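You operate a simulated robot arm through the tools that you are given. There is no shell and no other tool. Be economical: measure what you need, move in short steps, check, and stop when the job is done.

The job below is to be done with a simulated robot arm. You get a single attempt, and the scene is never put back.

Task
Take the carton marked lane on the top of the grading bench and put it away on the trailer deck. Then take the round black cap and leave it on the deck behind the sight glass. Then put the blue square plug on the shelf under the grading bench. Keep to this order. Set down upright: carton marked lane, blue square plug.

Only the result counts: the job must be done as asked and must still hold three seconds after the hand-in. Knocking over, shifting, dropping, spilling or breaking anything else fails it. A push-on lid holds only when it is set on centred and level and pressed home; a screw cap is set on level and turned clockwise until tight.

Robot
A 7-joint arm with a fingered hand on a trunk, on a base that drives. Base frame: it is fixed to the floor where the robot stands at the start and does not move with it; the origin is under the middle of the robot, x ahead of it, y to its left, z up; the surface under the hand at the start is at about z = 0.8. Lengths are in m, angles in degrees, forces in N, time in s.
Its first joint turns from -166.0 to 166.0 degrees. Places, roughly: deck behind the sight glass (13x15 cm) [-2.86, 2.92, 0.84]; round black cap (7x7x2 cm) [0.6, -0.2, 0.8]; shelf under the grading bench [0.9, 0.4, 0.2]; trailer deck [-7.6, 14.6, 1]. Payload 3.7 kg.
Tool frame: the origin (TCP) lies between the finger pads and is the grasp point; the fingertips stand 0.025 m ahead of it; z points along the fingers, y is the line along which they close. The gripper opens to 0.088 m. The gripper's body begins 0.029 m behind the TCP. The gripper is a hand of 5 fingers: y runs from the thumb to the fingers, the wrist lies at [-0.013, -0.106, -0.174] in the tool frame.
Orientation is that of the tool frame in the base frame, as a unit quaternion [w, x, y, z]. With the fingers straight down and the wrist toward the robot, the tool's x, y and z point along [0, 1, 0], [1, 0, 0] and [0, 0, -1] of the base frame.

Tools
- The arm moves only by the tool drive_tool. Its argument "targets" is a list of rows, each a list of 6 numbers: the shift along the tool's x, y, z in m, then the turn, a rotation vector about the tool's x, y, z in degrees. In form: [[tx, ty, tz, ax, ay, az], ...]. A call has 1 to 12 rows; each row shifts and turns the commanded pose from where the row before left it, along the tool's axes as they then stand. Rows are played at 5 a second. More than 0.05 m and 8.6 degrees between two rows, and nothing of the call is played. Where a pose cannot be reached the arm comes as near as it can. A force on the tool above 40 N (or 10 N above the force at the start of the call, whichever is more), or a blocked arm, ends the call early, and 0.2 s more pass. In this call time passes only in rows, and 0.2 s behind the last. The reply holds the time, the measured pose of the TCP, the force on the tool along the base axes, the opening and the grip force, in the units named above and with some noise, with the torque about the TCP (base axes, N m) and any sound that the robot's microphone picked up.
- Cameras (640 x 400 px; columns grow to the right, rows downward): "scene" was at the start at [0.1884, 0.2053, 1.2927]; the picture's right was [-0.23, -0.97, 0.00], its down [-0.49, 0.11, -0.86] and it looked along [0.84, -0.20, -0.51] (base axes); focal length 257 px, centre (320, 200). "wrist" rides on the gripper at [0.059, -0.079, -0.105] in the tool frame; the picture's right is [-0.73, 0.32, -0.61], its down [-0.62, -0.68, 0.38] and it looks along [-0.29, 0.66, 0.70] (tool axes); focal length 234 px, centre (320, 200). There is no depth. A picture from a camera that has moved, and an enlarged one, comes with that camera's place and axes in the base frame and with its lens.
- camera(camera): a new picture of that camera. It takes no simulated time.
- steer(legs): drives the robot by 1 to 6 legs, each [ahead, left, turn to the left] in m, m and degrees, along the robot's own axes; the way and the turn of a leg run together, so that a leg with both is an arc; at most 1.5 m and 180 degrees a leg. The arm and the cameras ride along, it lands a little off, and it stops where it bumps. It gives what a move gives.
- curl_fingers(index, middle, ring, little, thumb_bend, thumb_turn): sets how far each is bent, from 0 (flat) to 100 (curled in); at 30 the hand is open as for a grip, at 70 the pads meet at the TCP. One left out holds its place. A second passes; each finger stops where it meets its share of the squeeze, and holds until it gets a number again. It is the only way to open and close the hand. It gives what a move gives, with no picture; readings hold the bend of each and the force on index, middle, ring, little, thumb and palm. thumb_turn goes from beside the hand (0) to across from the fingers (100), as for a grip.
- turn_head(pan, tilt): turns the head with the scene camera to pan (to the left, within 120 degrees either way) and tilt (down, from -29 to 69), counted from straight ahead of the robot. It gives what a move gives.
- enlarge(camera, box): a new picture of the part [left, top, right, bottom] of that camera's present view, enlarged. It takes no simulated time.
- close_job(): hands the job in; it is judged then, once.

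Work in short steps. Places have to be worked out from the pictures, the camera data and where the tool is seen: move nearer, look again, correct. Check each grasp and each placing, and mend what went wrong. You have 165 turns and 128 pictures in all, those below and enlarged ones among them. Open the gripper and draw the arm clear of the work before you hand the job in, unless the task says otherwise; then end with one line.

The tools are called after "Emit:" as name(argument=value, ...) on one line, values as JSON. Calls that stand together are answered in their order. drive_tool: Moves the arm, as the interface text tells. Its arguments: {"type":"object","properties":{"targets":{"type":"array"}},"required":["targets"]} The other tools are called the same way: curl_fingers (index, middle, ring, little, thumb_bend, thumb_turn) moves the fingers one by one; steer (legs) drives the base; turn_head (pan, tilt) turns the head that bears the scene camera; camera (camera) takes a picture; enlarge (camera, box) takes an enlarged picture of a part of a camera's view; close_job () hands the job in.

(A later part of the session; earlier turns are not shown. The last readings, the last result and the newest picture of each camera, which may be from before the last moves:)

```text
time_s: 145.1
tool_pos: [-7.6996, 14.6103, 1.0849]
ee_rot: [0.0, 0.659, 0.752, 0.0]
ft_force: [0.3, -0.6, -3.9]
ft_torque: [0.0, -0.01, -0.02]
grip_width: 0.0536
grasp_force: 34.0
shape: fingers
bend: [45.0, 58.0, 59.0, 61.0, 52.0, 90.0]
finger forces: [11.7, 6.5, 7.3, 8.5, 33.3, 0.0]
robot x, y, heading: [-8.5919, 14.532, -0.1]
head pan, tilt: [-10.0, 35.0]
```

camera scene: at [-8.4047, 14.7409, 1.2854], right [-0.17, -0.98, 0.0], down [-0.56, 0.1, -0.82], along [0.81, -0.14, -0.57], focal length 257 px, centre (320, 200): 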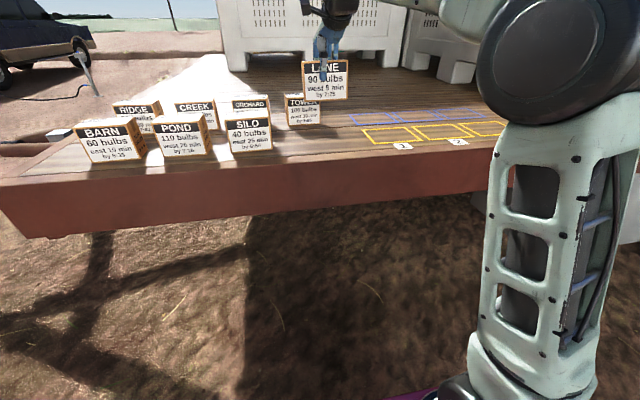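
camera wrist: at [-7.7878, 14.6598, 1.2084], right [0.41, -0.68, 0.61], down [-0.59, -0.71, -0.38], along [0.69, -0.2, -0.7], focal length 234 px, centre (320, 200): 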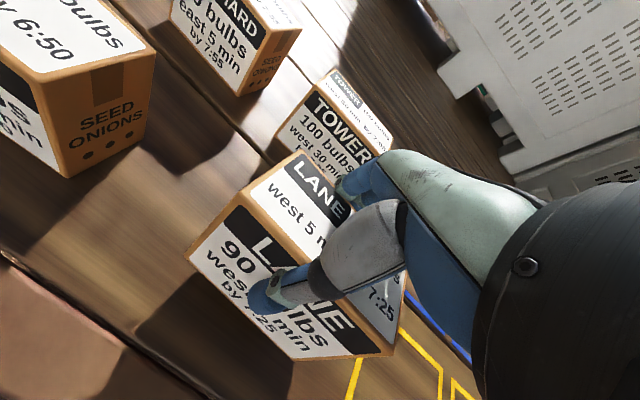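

Bottom at about 1.009; not yet touching. Keep stepping.

Emit:
drive_tool(targets=[[0, 0, 0.004, 0, 0, 0], [0, 0, 0.003, 0, 0, 0], [0, 0, 0.002, 0, 0, 0]])

Emit:
enlarge(camera="scene", box=[250, 60, 410, 160])

```text
time_s: 145.9
tool_pos: [-7.6997, 14.6098, 1.0785]
ee_rot: [0.001, 0.66, 0.751, 0.003]
ft_force: [-3.3, -3.9, 21.3]
ft_torque: [0.13, -0.3, 0.04]
grip_width: 0.0537
grasp_force: 35.9
shape: fingers
bend: [45.0, 58.0, 59.0, 61.0, 53.0, 90.0]
finger forces: [12.1, 6.7, 7.4, 7.8, 37.4, 0.1]
robot x, y, heading: [-8.5923, 14.5313, -0.0]
head pan, tilt: [-10.0, 35.0]
```

```text
4.00 times, centred on (330, 110) of scene
camera zoom: at [-8.4053, 14.7407, 1.2856], right [-0.17, -0.98, 0.0], down [-0.56, 0.1, -0.82], along [0.81, -0.14, -0.57], focal length 1028 px, centre (280, 560)
```

zoom: 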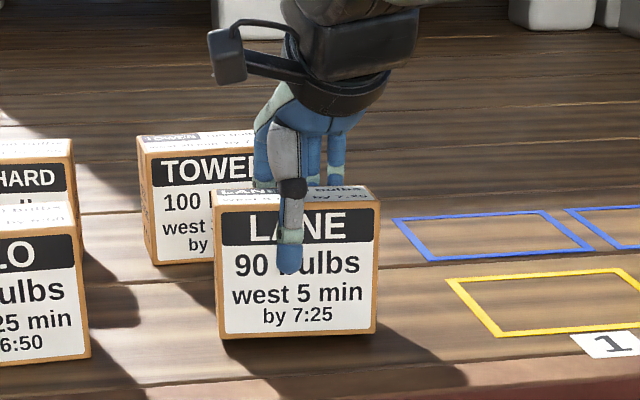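

Touching the deck (21 N). Ease 2 mm up and open; thumb and fingers together.

Emit:
drive_tool(targets=[[0, 0, -0.0015, 0, 0, 0]])

Emit:
curl_fingers(index=30, middle=30, ring=30, little=30, thumb_bend=30)

Emit:
enlarge(camera="scene", box=[250, 60, 410, 160])

```text
time_s: 146.3
tool_pos: [-7.7006, 14.6098, 1.0778]
ee_rot: [0.002, 0.66, 0.751, 0.001]
ft_force: [-2.8, -5.2, 23.4]
ft_torque: [0.03, -0.34, 0.08]
grip_width: 0.0538
grasp_force: 35.8
shape: fingers
bend: [45.0, 58.0, 59.0, 61.0, 53.0, 90.0]
finger forces: [12.1, 6.8, 7.5, 7.8, 37.6, 0.0]
robot x, y, heading: [-8.5927, 14.5298, 0.2]
head pan, tilt: [-10.0, 35.0]
```

```text
time_s: 147.3
tool_pos: [-7.7002, 14.6097, 1.076]
ee_rot: [0.0, 0.659, 0.752, 0.0]
ft_force: [-0.7, -0.8, 0.3]
ft_torque: [-0.01, -0.05, -0.06]
grip_width: 0.0855
grasp_force: 0.0
shape: fingers
bend: [30.0, 30.0, 30.0, 30.0, 30.0, 97.0]
finger forces: [0.0, 0.1, 0.0, 0.0, 0.9, 0.0]
robot x, y, heading: [-8.5927, 14.5255, 0.2]
head pan, tilt: [-10.0, 35.0]
```

```text
4.00 times, centred on (330, 110) of scene
camera zoom: at [-8.4044, 14.741, 1.2854], right [-0.17, -0.98, 0.0], down [-0.56, 0.1, -0.82], along [0.81, -0.14, -0.57], focal length 1028 px, centre (280, 560)
```

zoom: 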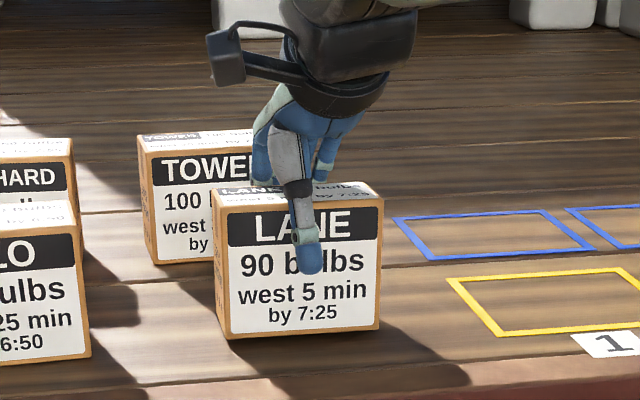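

Carton stands upright. Open the thumb a bit further, then lift straight up.

Emit:
curl_fingers(thumb_bend=22)

Emit:
drive_tool(targets=[[0, 0, -0.03, 0, 0, 0], [0, 0, -0.04, 0, 0, 0], [0, 0, -0.04, 0, 0, 0], [0, 0, -0.03, 0, 0, 0]])

Emit:
camera(camera="scene")

```text
time_s: 148.3
tool_pos: [-7.6983, 14.61, 1.0753]
ee_rot: [0.0, 0.659, 0.752, -0.001]
ft_force: [-1.0, 0.8, 0.2]
ft_torque: [-0.02, -0.01, -0.01]
grip_width: 0.0912
grasp_force: 0.7
shape: fingers
bend: [30.0, 30.0, 30.0, 30.0, 21.0, 97.0]
finger forces: [0.0, 0.0, 0.1, 0.0, 1.0, 0.1]
robot x, y, heading: [-8.5896, 14.5319, 0.1]
head pan, tilt: [-10.0, 35.0]
```

```text
time_s: 149.3
tool_pos: [-7.7, 14.6112, 1.2161]
ee_rot: [0.0, 0.66, 0.752, 0.0]
ft_force: [0.0, 0.8, 0.3]
ft_torque: [0.03, 0.01, -0.02]
grip_width: 0.0907
grasp_force: 0.1
shape: fingers
bend: [30.0, 30.0, 30.0, 30.0, 22.0, 97.0]
finger forces: [0.1, 0.1, 0.0, 0.1, 0.0, 0.0]
robot x, y, heading: [-8.5919, 14.5308, 0.2]
head pan, tilt: [-10.0, 35.0]
```

```text
89 pictures are left
camera scene: at [-8.4043, 14.741, 1.2854], right [-0.17, -0.98, 0.0], down [-0.56, 0.1, -0.82], along [0.81, -0.14, -0.57], focal length 257 px, centre (320, 200)
```

scene: 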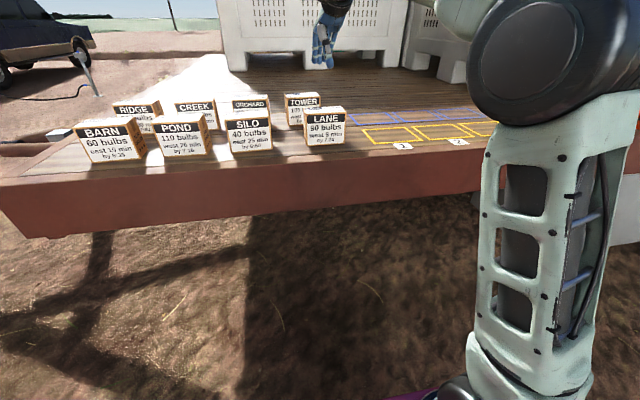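

Carton placed well. Retract the arm, back off and head south again.

Emit:
drive_tool(targets=[[-0.0033, -0.042, 0, 0, 0, 0], [-0.0033, -0.042, 0, 0, 0, 0], [-0.0033, -0.042, 0, 0, 0, 0], [-0.0033, -0.042, 0, 0, 0, 0], [-0.0033, -0.042, 0, 0, 0, 0], [-0.0033, -0.042, 0, 0, 0, 0], [-0.0033, -0.042, 0, 0, 0, 0], [0, -0.04, 0, 0, 0, 0]])

Emit:
steer(legs=[[-0.55, 0, 0], [0, 0, -90], [1.5, 0, 0], [1.5, 0, 0]])

Emit:
turn_head(pan=10, tilt=15)

Emit:
camera(camera="scene")

```text
time_s: 151.1
tool_pos: [-8.027, 14.5455, 1.22]
ee_rot: [0.0, 0.66, 0.752, 0.0]
ft_force: [0.5, 0.2, -0.4]
ft_torque: [0.01, 0.02, 0.01]
grip_width: 0.0905
grasp_force: 0.1
shape: fingers
bend: [30.0, 30.0, 30.0, 30.0, 22.0, 97.0]
finger forces: [0.1, 0.1, 0.0, 0.0, 0.1, 0.1]
robot x, y, heading: [-8.5961, 14.5307, -0.1]
head pan, tilt: [-10.0, 35.0]
```

```text
time_s: 171.8
tool_pos: [-9.1996, 11.0833, 1.2193]
ee_rot: [0.0, 0.998, 0.063, -0.001]
ft_force: [0.1, 0.0, 0.1]
ft_torque: [0.03, 0.01, 0.01]
grip_width: 0.0905
grasp_force: 0.1
shape: fingers
bend: [30.0, 30.0, 30.0, 30.0, 22.0, 97.0]
finger forces: [0.1, 0.1, 0.0, 0.1, 0.0, 0.0]
robot x, y, heading: [-9.2134, 11.6463, -90.3]
head pan, tilt: [-10.0, 35.0]
```

```text
time_s: 172.6
tool_pos: [-9.1998, 11.0834, 1.2206]
ee_rot: [0.0, 0.998, 0.062, 0.0]
ft_force: [0.4, -0.1, -0.6]
ft_torque: [-0.02, 0.0, 0.0]
grip_width: 0.0906
grasp_force: 0.1
shape: fingers
bend: [30.0, 30.0, 30.0, 30.0, 22.0, 97.0]
finger forces: [0.0, 0.0, 0.0, 0.0, 0.1, 0.0]
robot x, y, heading: [-9.2131, 11.6477, -90.3]
head pan, tilt: [10.0, 15.0]
```

```text
88 pictures are left
camera scene: at [-8.9721, 11.4557, 1.3173], right [-0.99, -0.17, 0.0], down [-0.04, 0.26, -0.97], along [0.16, -0.95, -0.26], focal length 257 px, centre (320, 200)
```

scene: 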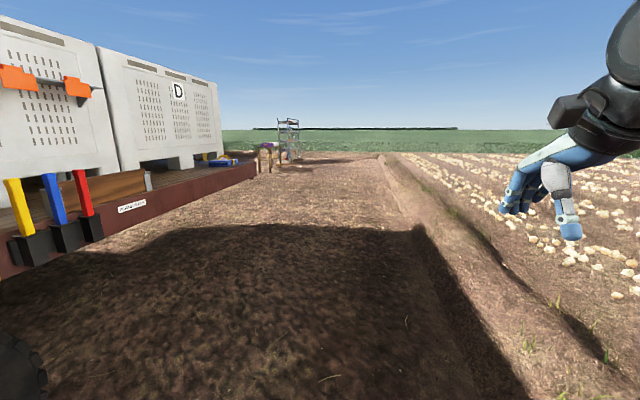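

Continue south past the trailer's end, then turn toward the gap.

Emit:
steer(legs=[[1.5, 0, 0], [1.5, 0, 0], [1.0, 0, 0], [0, 0, 60], [1.5, 0, 0], [1.5, 0, 0]])

Emit:
camera(camera="scene")

```text
time_s: 208.6
tool_pos: [-6.2196, 5.7715, 1.2203]
ee_rot: [0.0, 0.844, 0.536, 0.0]
ft_force: [1.1, -1.4, 0.9]
ft_torque: [0.02, 0.0, 0.0]
grip_width: 0.0904
grasp_force: 0.1
shape: fingers
bend: [30.0, 30.0, 30.0, 30.0, 22.0, 97.0]
finger forces: [0.0, 0.0, 0.0, 0.1, 0.0, 0.0]
robot x, y, heading: [-6.7027, 6.0612, -33.0]
head pan, tilt: [10.0, 15.0]
```

```text
87 pictures are left
camera scene: at [-6.4106, 6.1643, 1.3174], right [-0.39, -0.92, 0.0], down [-0.24, 0.1, -0.97], along [0.89, -0.37, -0.26], focal length 257 px, centre (320, 200)
```

scene: 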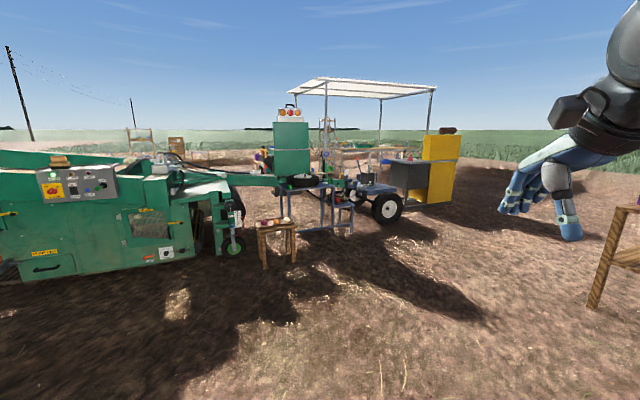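

Path clear. Next: to (-4.9, 4.9), south through the gap to y≈1.4, then turn toward the bench.

Emit:
steer(legs=[[1.5, 0, 0], [0.6, 0, 0], [0, 0, -50], [1.5, 0, 0], [1.5, 0, 0], [0.5, 0, 0]])

Emit:
turn_head(pan=60, tilt=15)

Emit:
camera(camera="scene")

```text
time_s: 238.0
tool_pos: [-4.2247, 0.9177, 1.2212]
ee_rot: [0.0, 0.989, 0.147, 0.001]
ft_force: [0.2, -0.1, 0.2]
ft_torque: [-0.04, 0.01, 0.0]
grip_width: 0.0909
grasp_force: 0.0
shape: fingers
bend: [30.0, 30.0, 30.0, 30.0, 22.0, 97.0]
finger forces: [0.1, 0.1, 0.0, 0.0, 0.1, 0.0]
robot x, y, heading: [-4.3356, 1.4706, -80.5]
head pan, tilt: [10.0, 15.0]
```

```text
time_s: 239.2
tool_pos: [-4.2259, 0.9173, 1.2211]
ee_rot: [-0.001, 0.989, 0.147, 0.0]
ft_force: [0.4, -0.8, 0.0]
ft_torque: [0.01, -0.01, -0.02]
grip_width: 0.0907
grasp_force: 0.0
shape: fingers
bend: [30.0, 30.0, 30.0, 30.0, 22.0, 97.0]
finger forces: [0.1, 0.0, 0.0, 0.0, 0.1, 0.0]
robot x, y, heading: [-4.3326, 1.4703, -80.4]
head pan, tilt: [60.0, 15.0]
```

```text
86 pictures are left
camera scene: at [-4.0062, 1.3773, 1.3174], right [-0.35, -0.94, 0.0], down [-0.24, 0.09, -0.97], along [0.9, -0.34, -0.26], focal length 257 px, centre (320, 200)
```

scene: 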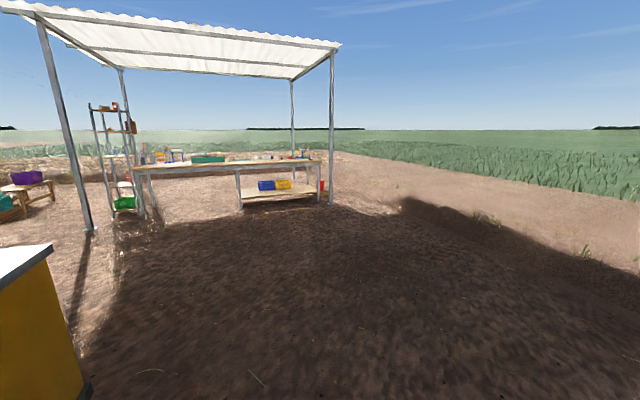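

Bench is ahead. Drive to about (-1.3, 0) and face it.

Emit:
steer(legs=[[0, 0, 54.5], [1.5, 0, 0], [1.5, 0, 0], [0.37, 0, 0], [0, 0, 26]])

Emit:
turn_head(pan=0, tilt=20)

Emit:
camera(camera="scene")

```text
time_s: 259.1
tool_pos: [-0.7616, 0.0998, 1.2209]
ee_rot: [0.0, 0.659, 0.752, 0.0]
ft_force: [0.5, -0.8, -0.1]
ft_torque: [0.01, 0.0, 0.02]
grip_width: 0.0904
grasp_force: 0.0
shape: fingers
bend: [30.0, 30.0, 30.0, 30.0, 22.0, 97.0]
finger forces: [0.0, 0.0, 0.0, 0.1, 0.0, 0.1]
robot x, y, heading: [-1.3276, 0.081, -0.0]
head pan, tilt: [60.0, 15.0]
```

```text
time_s: 260.4
tool_pos: [-0.7606, 0.0997, 1.2215]
ee_rot: [0.0, 0.659, 0.752, 0.0]
ft_force: [0.3, -0.1, -0.9]
ft_torque: [0.01, -0.01, 0.05]
grip_width: 0.0904
grasp_force: 0.0
shape: fingers
bend: [30.0, 30.0, 30.0, 30.0, 22.0, 97.0]
finger forces: [0.0, 0.0, 0.0, 0.0, 0.0, 0.0]
robot x, y, heading: [-1.3286, 0.0827, 0.0]
head pan, tilt: [0.0, 20.0]
```

```text
85 pictures are left
camera scene: at [-1.1322, 0.3097, 1.3092], right [0.0, -1.0, 0.0], down [-0.34, 0.0, -0.94], along [0.94, 0.0, -0.34], focal length 257 px, centre (320, 200)
```

scene: 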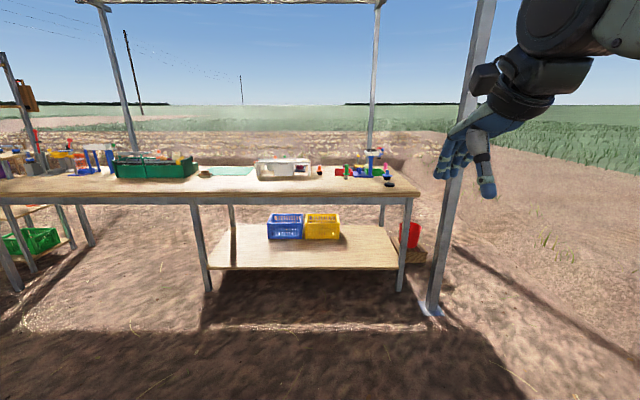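

Post stands near (0.27, -0.46), so I'll approach from the left at an angle: stand at (-0.15, 0.3), heading about -33°, cap straight ahead at ~0.86 m.

Emit:
steer(legs=[[1.18, 0.22, 0], [0, 0, -33]])

Emit:
turn_head(pan=-5, tilt=40)

Emit:
camera(camera="scene")

```text
time_s: 268.1
tool_pos: [0.3375, 0.0395, 1.2216]
ee_rot: [0.0, 0.839, 0.544, 0.0]
ft_force: [0.3, -0.6, -0.7]
ft_torque: [0.02, 0.01, -0.01]
grip_width: 0.0906
grasp_force: 0.0
shape: fingers
bend: [30.0, 30.0, 30.0, 30.0, 22.0, 97.0]
finger forces: [0.0, 0.0, 0.0, 0.1, 0.1, 0.0]
robot x, y, heading: [-0.1514, 0.3229, -31.8]
head pan, tilt: [0.0, 20.0]
```

```text
time_s: 268.9
tool_pos: [0.3373, 0.0395, 1.2215]
ee_rot: [0.0, 0.839, 0.544, 0.0]
ft_force: [0.0, 0.8, 0.7]
ft_torque: [0.0, -0.02, 0.0]
grip_width: 0.0906
grasp_force: 0.1
shape: fingers
bend: [30.0, 30.0, 30.0, 30.0, 22.0, 97.0]
finger forces: [0.0, 0.1, 0.0, 0.0, 0.1, 0.1]
robot x, y, heading: [-0.1465, 0.322, -31.5]
head pan, tilt: [-5.0, 40.0]
```

```text
84 pictures are left
camera scene: at [0.1203, 0.4111, 1.2779], right [-0.6, -0.8, 0.0], down [-0.52, 0.38, -0.77], along [0.62, -0.46, -0.64], focal length 257 px, centre (320, 200)
```

scene: 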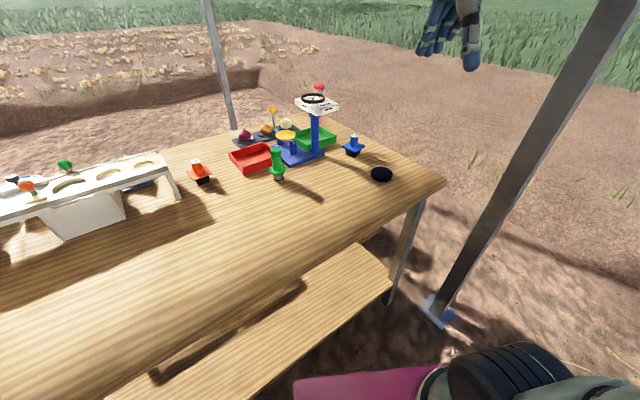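

Cap ≈ (0.555, -0.158). Move above it at height and lower to ~0.95.

Emit:
drive_tool(targets=[[-0.013, 0.04, 0, 0, 0, 0], [-0.013, 0.04, 0, 0, 0, 0], [-0.013, 0.04, 0, 0, 0, 0], [-0.013, 0.04, 0, 0, 0, 0], [-0.013, 0.04, 0, 0, 0, 0], [-0.013, 0.04, 0, 0, 0, 0], [-0.013, 0.04, 0, 0, 0, 0], [0, 0, 0.045, 0, 0, 0], [0, 0, 0.045, 0, 0, 0], [0, 0, 0.045, 0, 0, 0], [0, 0, 0.045, 0, 0, 0], [0, 0, 0.045, 0, 0, 0]])

Emit:
camera(camera="wrist")

Emit:
camera(camera="scene")

```text
time_s: 271.5
tool_pos: [0.5553, -0.1585, 0.9962]
ee_rot: [0.0, 0.839, 0.544, 0.001]
ft_force: [-0.2, -0.6, 0.5]
ft_torque: [0.03, -0.01, 0.02]
grip_width: 0.0907
grasp_force: 0.1
shape: fingers
bend: [30.0, 30.0, 30.0, 30.0, 22.0, 97.0]
finger forces: [0.1, 0.0, 0.1, 0.1, 0.1, 0.0]
robot x, y, heading: [-0.1518, 0.3236, -31.6]
head pan, tilt: [-5.0, 40.0]
```

```text
83 pictures are left
camera wrist: at [0.5057, -0.072, 1.1009], right [0.0, -0.79, 0.61], down [-0.88, -0.29, -0.38], along [0.48, -0.53, -0.7], focal length 234 px, centre (320, 200)
```

wrist: 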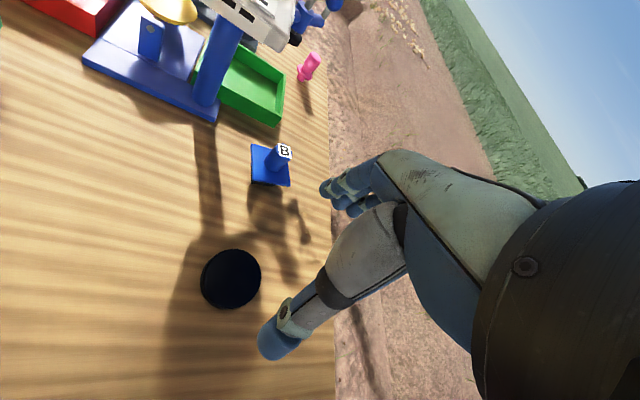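

```text
82 pictures are left
camera scene: at [0.1202, 0.4112, 1.2778], right [-0.6, -0.8, 0.0], down [-0.52, 0.38, -0.77], along [0.62, -0.46, -0.64], focal length 257 px, centre (320, 200)
```

scene: 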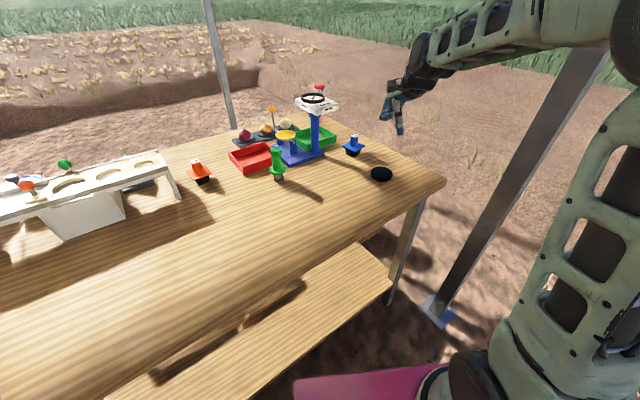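

Wrist view agrees: cap at (0.555, -0.160). Descend.

Emit:
drive_tool(targets=[[0, 0.002, 0.04, 0, 0, 0], [0, 0, 0.04, 0, 0, 0], [0, 0, 0.035, 0, 0, 0], [0, 0, 0.025, 0, 0, 0], [0, 0, 0.013, 0, 0, 0]])

Emit:
camera(camera="wrist")

Emit:
camera(camera="scene")

```text
time_s: 272.7
tool_pos: [0.5582, -0.1603, 0.842]
ee_rot: [0.0, 0.839, 0.544, 0.0]
ft_force: [0.3, 0.3, -0.4]
ft_torque: [0.04, -0.01, 0.0]
grip_width: 0.0905
grasp_force: 0.0
shape: fingers
bend: [30.0, 30.0, 30.0, 30.0, 22.0, 97.0]
finger forces: [0.1, 0.0, 0.0, 0.0, 0.1, 0.1]
robot x, y, heading: [-0.1506, 0.32, -31.6]
head pan, tilt: [-5.0, 40.0]
```

```text
81 pictures are left
camera wrist: at [0.5096, -0.0734, 0.9474], right [0.0, -0.79, 0.61], down [-0.88, -0.29, -0.38], along [0.48, -0.53, -0.7], focal length 234 px, centre (320, 200)
```

wrist: 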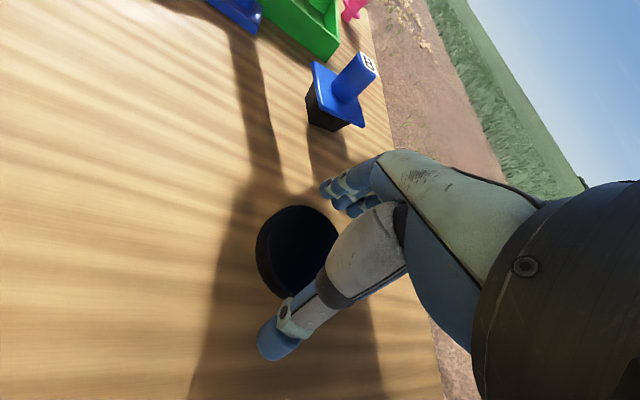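

```text
80 pictures are left
camera scene: at [0.1203, 0.4112, 1.2778], right [-0.6, -0.8, 0.0], down [-0.52, 0.38, -0.77], along [0.62, -0.46, -0.64], focal length 257 px, centre (320, 200)
```

scene: 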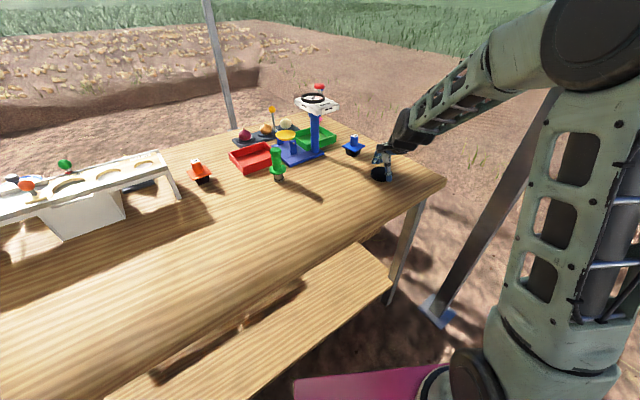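

Centred over the cap. Lower 12 mm and close gently.

Emit:
drive_tool(targets=[[0, -0.001, 0.007, 0, 0, 0], [0, 0, 0.005, 0, 0, 0]])

Emit:
curl_fingers(index=60, middle=60, ring=60, little=60, thumb_bend=60)

Emit:
camera(camera="wrist")

Emit:
enlarge(camera="scene", box=[320, 100, 480, 200])

```text
time_s: 273.3
tool_pos: [0.5564, -0.1592, 0.8291]
ee_rot: [-0.001, 0.84, 0.543, 0.0]
ft_force: [-0.2, -0.7, 0.6]
ft_torque: [-0.01, -0.02, -0.02]
grip_width: 0.0909
grasp_force: 0.1
shape: fingers
bend: [30.0, 30.0, 30.0, 30.0, 22.0, 97.0]
finger forces: [0.1, 0.1, 0.1, 0.0, 0.0, 0.0]
robot x, y, heading: [-0.155, 0.3221, -31.6]
head pan, tilt: [-5.0, 40.0]
```

```text
time_s: 274.3
tool_pos: [0.5575, -0.1592, 0.8307]
ee_rot: [0.0, 0.839, 0.545, 0.0]
ft_force: [1.0, -0.8, 4.1]
ft_torque: [-0.07, -0.18, 0.02]
grip_width: 0.0591
grasp_force: 13.4
shape: fingers
bend: [50.0, 52.0, 56.0, 60.0, 37.0, 95.0]
finger forces: [4.8, 8.4, 2.4, 0.0, 11.7, 0.1]
robot x, y, heading: [-0.1521, 0.3214, -31.6]
head pan, tilt: [-5.0, 40.0]
```

```text
79 pictures are left
camera wrist: at [0.5078, -0.0731, 0.9351], right [0.0, -0.79, 0.61], down [-0.88, -0.29, -0.38], along [0.48, -0.53, -0.7], focal length 234 px, centre (320, 200)
```

wrist: 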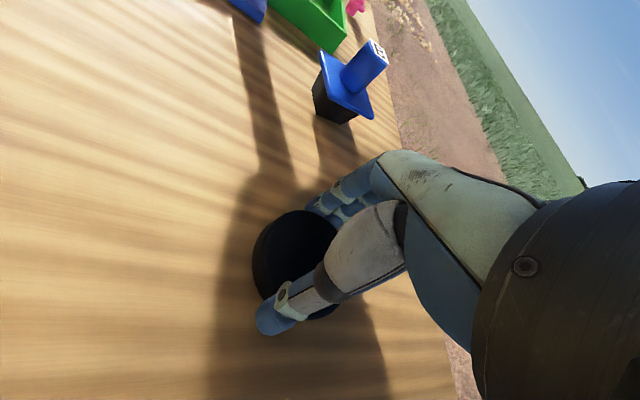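

```text
4.00 times, centred on (400, 150) of scene
camera zoom: at [0.1203, 0.4112, 1.2778], right [-0.6, -0.8, 0.0], down [-0.52, 0.38, -0.77], along [0.62, -0.46, -0.64], focal length 1028 px, centre (0, 400)
```

zoom: 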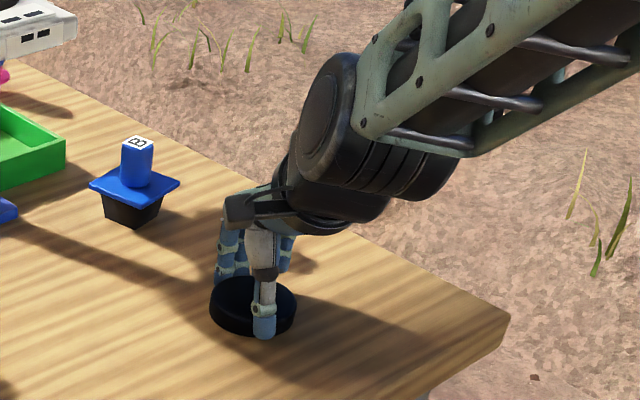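

Cap is between thumb and fingers with 13 N. Tighten, then lift.

Emit:
curl_fingers(index=68, middle=68, ring=68, thumb_bend=66)

Emit:
drive_tool(targets=[[0, 0, -0.01, 0, 0, 0], [0, 0, -0.03, 0, 0, 0], [0, 0, -0.04, 0, 0, 0], [0, 0, -0.045, 0, 0, 0], [0, 0, -0.045, 0, 0, 0], [0, 0, -0.045, 0, 0, 0], [0, 0, -0.045, 0, 0, 0]])

Emit:
camera(camera="wrist")

Emit:
enlarge(camera="scene", box=[320, 20, 480, 200])

```text
time_s: 275.3
tool_pos: [0.5568, -0.1578, 0.8296]
ee_rot: [0.0, 0.839, 0.544, 0.0]
ft_force: [1.5, -1.5, 2.2]
ft_torque: [-0.1, -0.15, 0.0]
grip_width: 0.0586
grasp_force: 17.4
shape: fingers
bend: [56.0, 58.0, 62.0, 60.0, 33.0, 94.0]
finger forces: [6.2, 10.1, 3.7, 0.1, 15.0, 0.1]
robot x, y, heading: [-0.1501, 0.3202, -31.8]
head pan, tilt: [-5.0, 40.0]
```

```text
time_s: 276.9
tool_pos: [0.5584, -0.1565, 1.0919]
ee_rot: [-0.002, 0.839, 0.544, -0.001]
ft_force: [-0.1, -0.2, -2.3]
ft_torque: [0.0, -0.02, 0.02]
grip_width: 0.0587
grasp_force: 15.4
shape: fingers
bend: [57.0, 59.0, 63.0, 60.0, 33.0, 94.0]
finger forces: [5.8, 6.7, 3.4, 0.0, 15.0, 0.1]
robot x, y, heading: [-0.1531, 0.3227, -31.7]
head pan, tilt: [-5.0, 40.0]
```

```text
77 pictures are left
camera wrist: at [0.5095, -0.0713, 1.1972], right [0.0, -0.79, 0.61], down [-0.88, -0.29, -0.38], along [0.48, -0.53, -0.7], focal length 234 px, centre (320, 200)
```

wrist: 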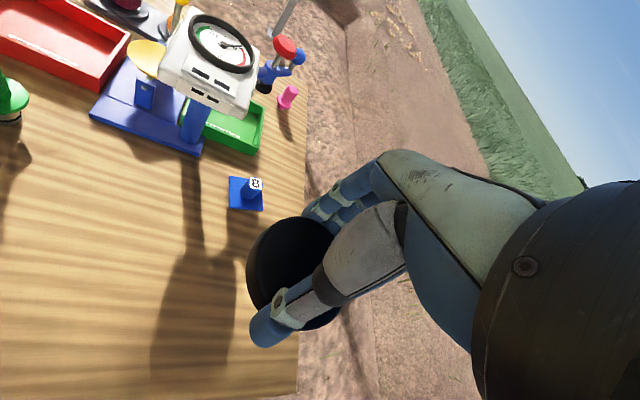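

```text
2.22 times, centred on (400, 110) of scene
camera zoom: at [0.1205, 0.411, 1.2778], right [-0.6, -0.8, 0.0], down [-0.52, 0.38, -0.77], along [0.62, -0.46, -0.64], focal length 571 px, centre (142, 400)
```

zoom: 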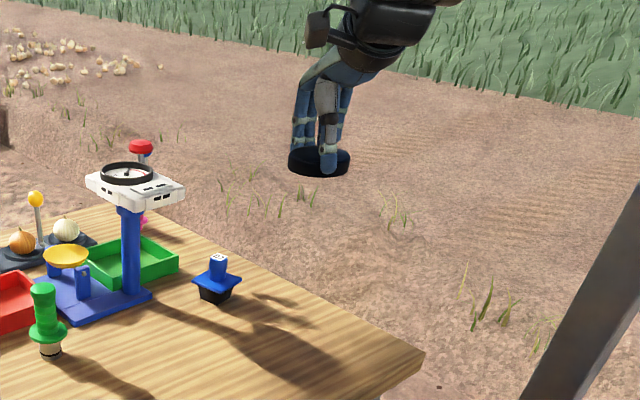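

Cap is held level. Retract the arm and back away, then turn to view the power pack.

Emit:
drive_tool(targets=[[0, -0.04, -0.02, 0, 0, 0], [0, -0.045, -0.02, 0, 0, 0], [0, -0.045, -0.02, 0, 0, 0], [0, -0.045, -0.01, 0, 0, 0], [0, -0.045, 0, 0, 0, 0], [0, -0.04, 0, 0, 0, 0]])

Emit:
steer(legs=[[-1.2, 0, 0], [0, 0, 170]])

Emit:
turn_head(pan=0, tilt=20)

Emit:
camera(camera="scene")

```text
time_s: 278.3
tool_pos: [0.3241, -0.05, 1.1586]
ee_rot: [-0.002, 0.839, 0.544, -0.001]
ft_force: [0.3, 0.0, -2.0]
ft_torque: [0.01, -0.01, -0.02]
grip_width: 0.0585
grasp_force: 15.7
shape: fingers
bend: [57.0, 59.0, 63.0, 60.0, 33.0, 94.0]
finger forces: [6.0, 6.7, 3.6, 0.1, 15.0, 0.0]
robot x, y, heading: [-0.1489, 0.3211, -31.6]
head pan, tilt: [-5.0, 40.0]
```

```text
time_s: 291.2
tool_pos: [-1.5431, 1.4134, 1.1612]
ee_rot: [-0.001, -0.448, 0.894, -0.001]
ft_force: [-0.1, -0.1, -1.1]
ft_torque: [0.04, 0.03, 0.02]
grip_width: 0.0574
grasp_force: 14.1
shape: fingers
bend: [57.0, 59.0, 63.0, 60.0, 33.0, 94.0]
finger forces: [5.8, 6.1, 3.4, 0.0, 13.9, 0.1]
robot x, y, heading: [-1.1587, 0.9459, 135.6]
head pan, tilt: [-5.0, 40.0]
```

```text
time_s: 292.0
tool_pos: [-1.543, 1.4146, 1.1609]
ee_rot: [0.0, -0.448, 0.894, 0.001]
ft_force: [0.7, -0.7, -1.0]
ft_torque: [-0.02, 0.01, 0.01]
grip_width: 0.0577
grasp_force: 14.6
shape: fingers
bend: [57.0, 59.0, 63.0, 60.0, 33.0, 94.0]
finger forces: [5.7, 6.1, 3.4, 0.0, 13.9, 0.1]
robot x, y, heading: [-1.1621, 0.9488, 136.1]
head pan, tilt: [0.0, 20.0]
```

```text
75 pictures are left
camera scene: at [-1.4563, 0.9215, 1.3092], right [0.7, 0.72, 0.0], down [0.25, -0.24, -0.94], along [-0.67, 0.66, -0.34], focal length 257 px, centre (320, 200)
```

scene: 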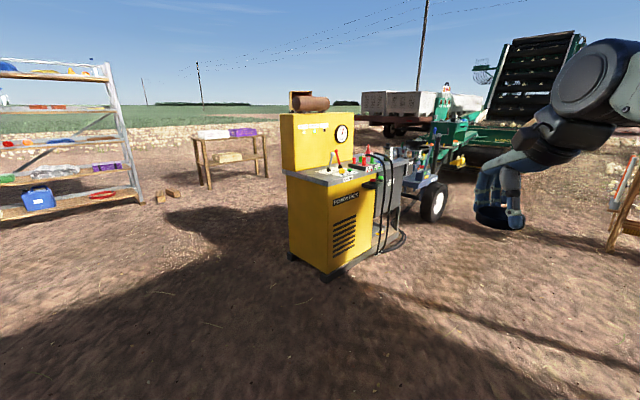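

Enlarge around the deck spot, which should be at about pixel (368,159).

Emit:
enlarge(camera="scene", box=[270, 100, 450, 212])

```text
3.56 times, centred on (360, 156) of scene
camera zoom: at [-1.4563, 0.9215, 1.3092], right [0.7, 0.72, 0.0], down [0.25, -0.24, -0.94], along [-0.67, 0.66, -0.34], focal length 914 px, centre (178, 356)
```

zoom: 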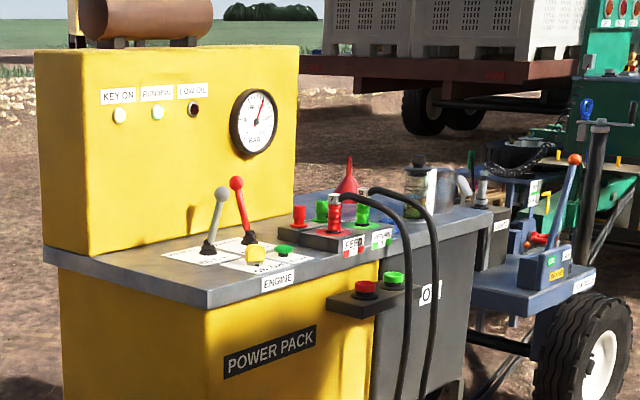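

The deck is axis-aligned (x -3.04…-2.54, y 2.1…3.1), the jar-like sight glass seems at (-2.64, 2.94). Move to its east side for a better look.

Emit:
steer(legs=[[0, 0, -46], [1.5, 0, 0], [0.4, 0, 0], [0, 0, 85]])

Emit:
turn_head(pan=0, tilt=25)

Emit:
camera(camera="scene")

```text
time_s: 307.3
tool_pos: [-1.6731, 3.0031, 1.16]
ee_rot: [0.0, -0.704, 0.711, 0.0]
ft_force: [0.3, -0.4, -1.0]
ft_torque: [-0.01, 0.02, 0.01]
grip_width: 0.0569
grasp_force: 14.2
shape: fingers
bend: [58.0, 60.0, 64.0, 60.0, 33.0, 94.0]
finger forces: [5.7, 5.8, 3.3, 0.0, 13.2, 0.0]
robot x, y, heading: [-1.0883, 2.8491, 171.7]
head pan, tilt: [0.0, 20.0]
```

```text
time_s: 307.9
tool_pos: [-1.6744, 3.0045, 1.1599]
ee_rot: [-0.001, -0.704, 0.711, 0.0]
ft_force: [-0.4, -0.2, -1.9]
ft_torque: [-0.05, 0.06, 0.01]
grip_width: 0.0567
grasp_force: 14.0
shape: fingers
bend: [58.0, 60.0, 64.0, 60.0, 33.0, 94.0]
finger forces: [5.7, 5.7, 3.3, 0.0, 13.0, 0.0]
robot x, y, heading: [-1.0896, 2.8515, 171.6]
head pan, tilt: [0.0, 25.0]
```

```text
73 pictures are left
camera scene: at [-1.3108, 2.6577, 1.3012], right [0.14, 0.99, 0.0], down [0.42, -0.06, -0.91], along [-0.9, 0.13, -0.42], focal length 257 px, centre (320, 200)
```

scene: 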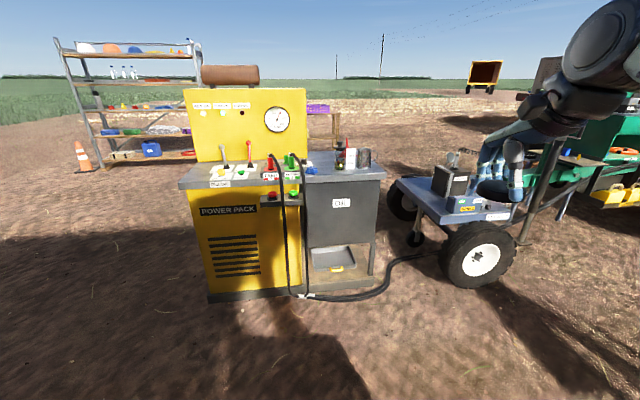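

Emit:
enlarge(camera="scene", box=[240, 110, 400, 210])

```text
4.00 times, centred on (320, 160) of scene
camera zoom: at [-1.3108, 2.6577, 1.3012], right [0.14, 0.99, 0.0], down [0.42, -0.06, -0.91], along [-0.9, 0.13, -0.42], focal length 1028 px, centre (320, 360)
```

zoom: 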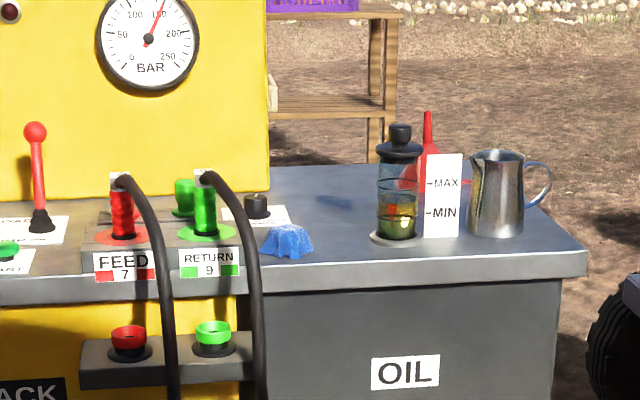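

The sight glass (MAX/MIN) stands at about (-2.69, 2.97), with the free patch behind it near (-2.87, 2.91). I'll approach from the east-south-east (heading ≈155°), passing between glass and hoses.

Emit:
steer(legs=[[0, 0, -16.5], [0.55, 0.7, 0]])

Emit:
turn_head(pan=-5, tilt=38)

Emit:
camera(camera="scene")

```text
time_s: 313.5
tool_pos: [-2.3857, 2.7365, 1.1609]
ee_rot: [0.0, -0.599, 0.801, 0.0]
ft_force: [0.3, 0.3, -1.3]
ft_torque: [0.02, 0.02, 0.0]
grip_width: 0.057
grasp_force: 13.5
shape: fingers
bend: [58.0, 60.0, 64.0, 60.0, 33.0, 94.0]
finger forces: [5.6, 5.7, 3.3, 0.0, 13.0, 0.0]
robot x, y, heading: [-1.8648, 2.4316, 156.2]
head pan, tilt: [0.0, 25.0]
```

```text
time_s: 314.3
tool_pos: [-2.3859, 2.7363, 1.1604]
ee_rot: [0.0, -0.601, 0.8, 0.0]
ft_force: [0.7, 0.4, -1.3]
ft_torque: [0.0, 0.02, 0.01]
grip_width: 0.0569
grasp_force: 13.5
shape: fingers
bend: [58.0, 60.0, 64.0, 60.0, 33.0, 94.0]
finger forces: [5.6, 5.7, 3.4, 0.0, 13.0, 0.0]
robot x, y, heading: [-1.8639, 2.435, 156.5]
head pan, tilt: [-5.0, 38.0]
```

```text
71 pictures are left
camera scene: at [-2.1227, 2.3088, 1.2809], right [0.48, 0.88, 0.0], down [0.54, -0.3, -0.79], along [-0.69, 0.38, -0.62], focal length 257 px, centre (320, 200)
```

scene: 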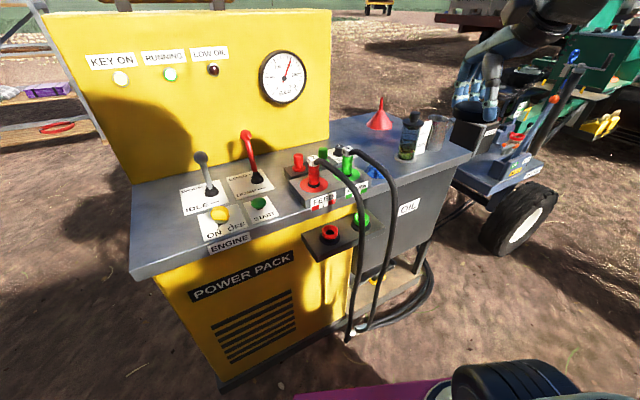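

Enlarge the tank-top area.

Emit:
enlarge(camera="scene", box=[320, 80, 480, 180])

Emit:
camera(camera="wrist")

```text
4.00 times, centred on (400, 130) of scene
camera zoom: at [-2.1227, 2.3088, 1.2809], right [0.48, 0.88, 0.0], down [0.54, -0.3, -0.79], along [-0.69, 0.38, -0.62], focal length 1028 px, centre (0, 480)
```

zoom: 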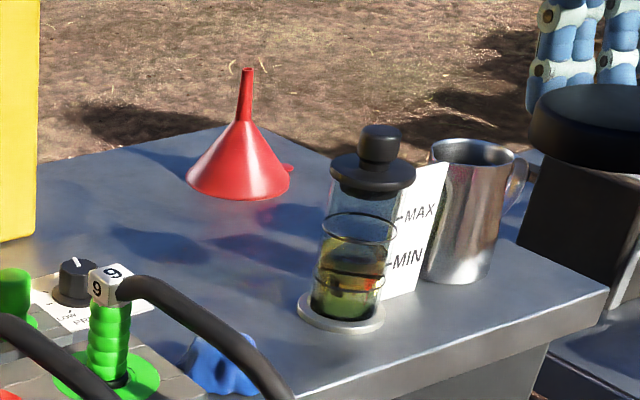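

```text
69 pictures are left
camera wrist: at [-2.3273, 2.6577, 1.2655], right [-0.11, 0.79, 0.61], down [0.83, 0.41, -0.38], along [-0.55, 0.46, -0.7], focal length 234 px, centre (320, 200)
```

wrist: 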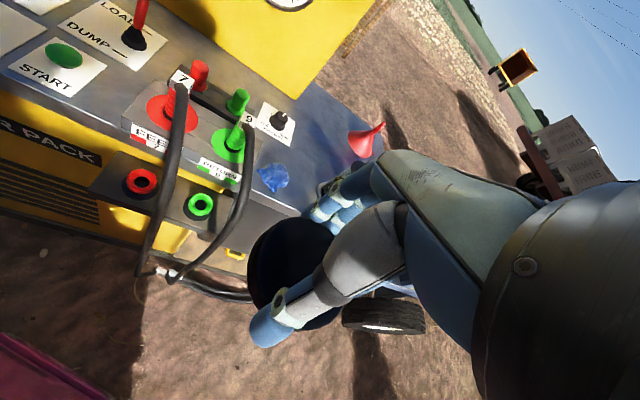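

Target for the cap centre ≈ (-2.865, 2.92); the cap sits ~2 cm toward the thumb from TCP. Shift the base a bit closer and right.

Emit:
steer(legs=[[0.19, -0.226, 0]])

Emit:
drive_tool(targets=[[0, 0, -0.03, 0, 0, 4], [0, 0, -0.01, 0, 0, 4.5]])

Emit:
camera(camera="scene")

```text
time_s: 316.3
tool_pos: [-2.4682, 3.0146, 1.1595]
ee_rot: [0.0, -0.601, 0.799, 0.001]
ft_force: [0.1, -0.5, -1.2]
ft_torque: [-0.01, 0.02, 0.01]
grip_width: 0.0568
grasp_force: 14.0
shape: fingers
bend: [58.0, 60.0, 64.0, 60.0, 33.0, 94.0]
finger forces: [5.5, 5.8, 3.3, 0.1, 13.0, 0.0]
robot x, y, heading: [-1.9454, 2.7132, 156.3]
head pan, tilt: [-5.0, 38.0]
```

```text
time_s: 316.9
tool_pos: [-2.4695, 3.0137, 1.2]
ee_rot: [0.001, -0.541, 0.841, -0.001]
ft_force: [-0.7, 0.1, -1.3]
ft_torque: [-0.03, -0.01, 0.01]
grip_width: 0.0569
grasp_force: 13.6
shape: fingers
bend: [58.0, 60.0, 64.0, 60.0, 33.0, 94.0]
finger forces: [5.6, 5.8, 3.3, 0.0, 13.1, 0.0]
robot x, y, heading: [-1.9467, 2.7143, 156.4]
head pan, tilt: [-5.0, 38.0]
```

```text
68 pictures are left
camera scene: at [-2.2033, 2.5887, 1.2808], right [0.48, 0.88, 0.0], down [0.54, -0.29, -0.79], along [-0.69, 0.38, -0.62], focal length 257 px, centre (320, 200)
```

scene: 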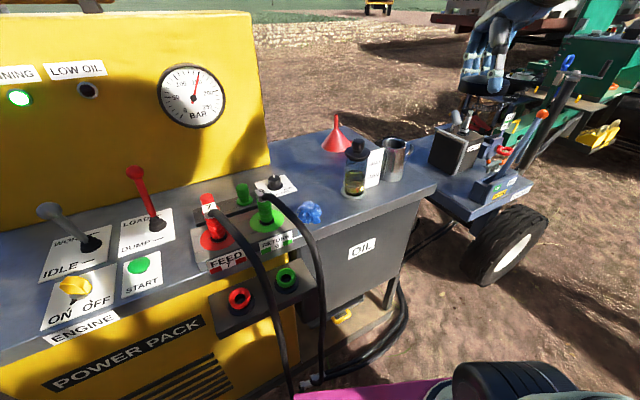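

Tool azimuth now 155.5°. Move over the target spot at height.

Emit:
drive_tool(targets=[[0.0277, 0.0379, 0, 0, 0, 0], [0.0277, 0.0379, 0, 0, 0, 0], [0.0277, 0.0379, 0, 0, 0, 0], [0.0277, 0.0379, 0, 0, 0, 0], [0.0277, 0.0379, 0, 0, 0, 0], [0.0277, 0.0379, 0, 0, 0, 0], [0.0277, 0.0379, 0, 0, 0, 0], [0.0277, 0.0379, 0, 0, 0, 0], [0.0277, 0.0375, 0, 0, 0, 0]])

Emit:
camera(camera="scene")

Emit:
camera(camera="wrist")

```text
time_s: 318.9
tool_pos: [-2.8823, 2.9282, 1.2001]
ee_rot: [-0.001, -0.541, 0.841, 0.001]
ft_force: [1.2, -0.5, -0.3]
ft_torque: [0.0, 0.03, 0.04]
grip_width: 0.0568
grasp_force: 13.4
shape: fingers
bend: [58.0, 60.0, 64.0, 60.0, 33.0, 94.0]
finger forces: [5.5, 5.7, 3.3, 0.0, 13.0, 0.0]
robot x, y, heading: [-1.944, 2.7112, 156.2]
head pan, tilt: [-5.0, 38.0]
```

```text
67 pictures are left
camera scene: at [-2.2029, 2.5888, 1.2809], right [0.48, 0.88, 0.0], down [0.54, -0.29, -0.79], along [-0.69, 0.38, -0.62], focal length 257 px, centre (320, 200)
```

scene: 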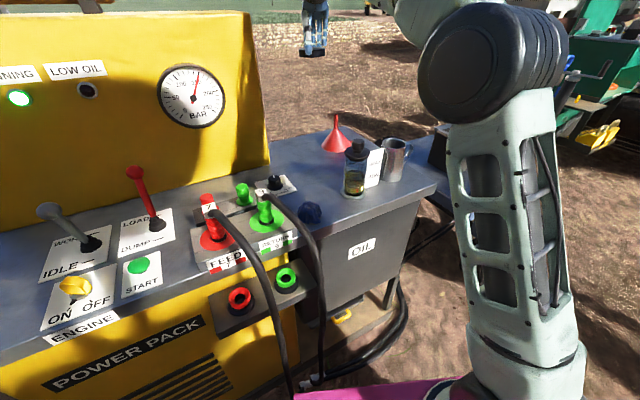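

```text
66 pictures are left
camera wrist: at [-2.8345, 2.8423, 1.3054], right [0.01, 0.79, 0.61], down [0.88, 0.28, -0.38], along [-0.48, 0.54, -0.7], focal length 234 px, centre (320, 200)
```

wrist: 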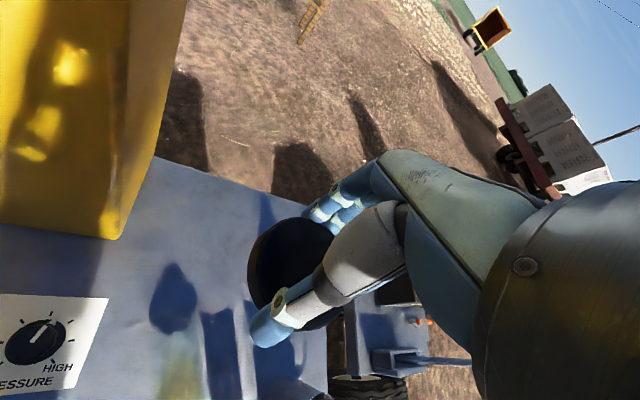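

Descend to about 0.93 and check clearances to glass and panel.

Emit:
drive_tool(targets=[[0, 0, 0.045, 0, 0, 0], [0, 0, 0.045, 0, 0, 0], [0, 0, 0.045, 0, 0, 0], [0, 0, 0.045, 0, 0, 0], [0, 0, 0.045, 0, 0, 0], [0, 0, 0.03, 0, 0, 0]])

Emit:
camera(camera="scene")

Emit:
enlarge(camera="scene", box=[240, 60, 480, 210])

Emit:
camera(camera="wrist")

```text
time_s: 320.3
tool_pos: [-2.8818, 2.9299, 0.9459]
ee_rot: [0.0, -0.54, 0.841, 0.0]
ft_force: [1.0, -0.6, -1.2]
ft_torque: [0.03, 0.03, -0.01]
grip_width: 0.0568
grasp_force: 13.5
shape: fingers
bend: [58.0, 60.0, 64.0, 60.0, 33.0, 94.0]
finger forces: [5.6, 5.8, 3.3, 0.0, 12.7, 0.1]
robot x, y, heading: [-1.946, 2.7156, 156.4]
head pan, tilt: [-5.0, 38.0]
```

```text
65 pictures are left
camera scene: at [-2.2032, 2.5887, 1.2808], right [0.48, 0.88, 0.0], down [0.54, -0.29, -0.79], along [-0.69, 0.38, -0.62], focal length 257 px, centre (320, 200)
```

scene: 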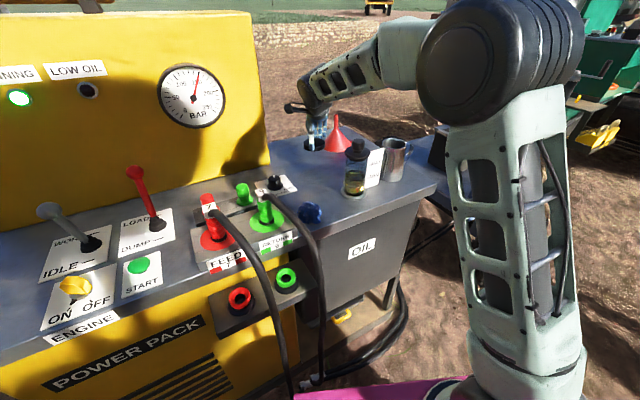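

```text
2.67 times, centred on (360, 135) of scene
camera zoom: at [-2.2032, 2.5887, 1.2808], right [0.48, 0.88, 0.0], down [0.54, -0.29, -0.79], along [-0.69, 0.38, -0.62], focal length 685 px, centre (213, 373)
```

zoom: 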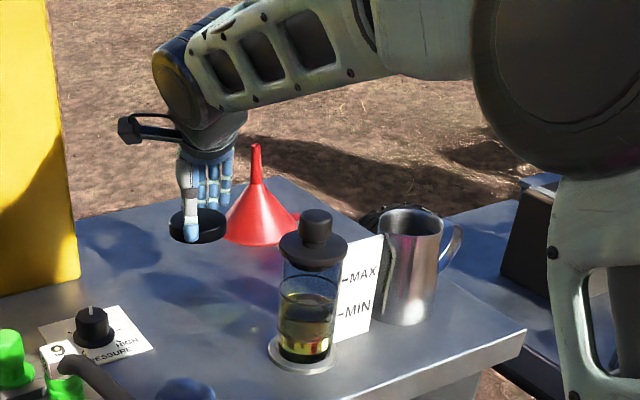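

```text
63 pictures are left
camera wrist: at [-2.8343, 2.8442, 1.0509], right [0.01, 0.79, 0.61], down [0.88, 0.28, -0.38], along [-0.48, 0.54, -0.7], focal length 234 px, centre (320, 200)
```

wrist: 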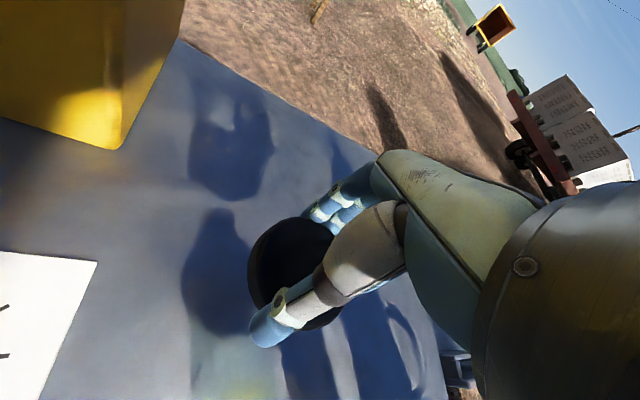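

Good clearance all round. Lower 6 cm, then feel for the deck.

Emit:
drive_tool(targets=[[0, 0, 0.025, 0, 0, 0], [0, 0, 0.025, 0, 0, 0], [0, 0, 0.012, 0, 0, 0], [0, 0, 0.006, 0, 0, 0]])

Emit:
enlarge(camera="scene", box=[240, 60, 480, 210])

```text
time_s: 321.3
tool_pos: [-2.8808, 2.9287, 0.8771]
ee_rot: [0.0, -0.54, 0.842, -0.001]
ft_force: [0.8, -0.2, -2.0]
ft_torque: [-0.03, 0.03, 0.02]
grip_width: 0.0565
grasp_force: 13.7
shape: fingers
bend: [58.0, 60.0, 64.0, 60.0, 33.0, 94.0]
finger forces: [5.5, 5.7, 3.2, 0.1, 12.8, 0.0]
robot x, y, heading: [-1.9477, 2.7126, 156.0]
head pan, tilt: [-5.0, 38.0]
```

```text
2.67 times, centred on (360, 135) of scene
camera zoom: at [-2.2033, 2.5887, 1.2808], right [0.48, 0.88, 0.0], down [0.54, -0.29, -0.79], along [-0.69, 0.38, -0.62], focal length 685 px, centre (213, 373)
```

zoom: 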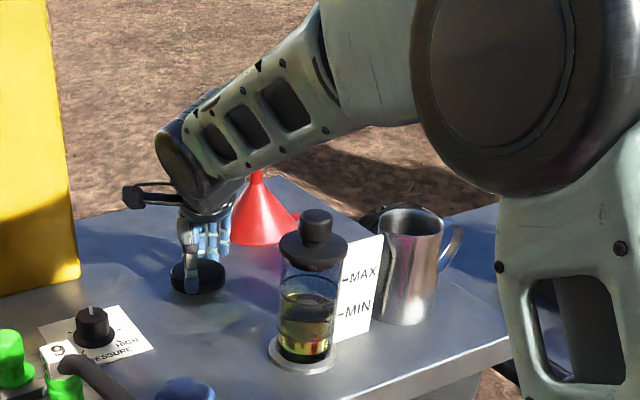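

Cap centre measures (-2.84, 2.92); shift 1.5 cm farther and lower until contact.

Emit:
drive_tool(targets=[[0, 0.015, 0, 0, 0, 0], [0, 0, 0.004, 0, 0, 0], [0, 0, 0.003, 0, 0, 0]])

```text
time_s: 322.1
tool_pos: [-2.8959, 2.9355, 0.8698]
ee_rot: [0.0, -0.54, 0.842, 0.001]
ft_force: [-0.1, 1.0, 0.8]
ft_torque: [0.02, 0.05, 0.01]
grip_width: 0.0566
grasp_force: 14.0
shape: fingers
bend: [58.0, 60.0, 64.0, 60.0, 33.0, 94.0]
finger forces: [5.7, 6.7, 3.2, 0.1, 13.0, 0.0]
robot x, y, heading: [-1.9454, 2.7098, 156.4]
head pan, tilt: [-5.0, 38.0]
```

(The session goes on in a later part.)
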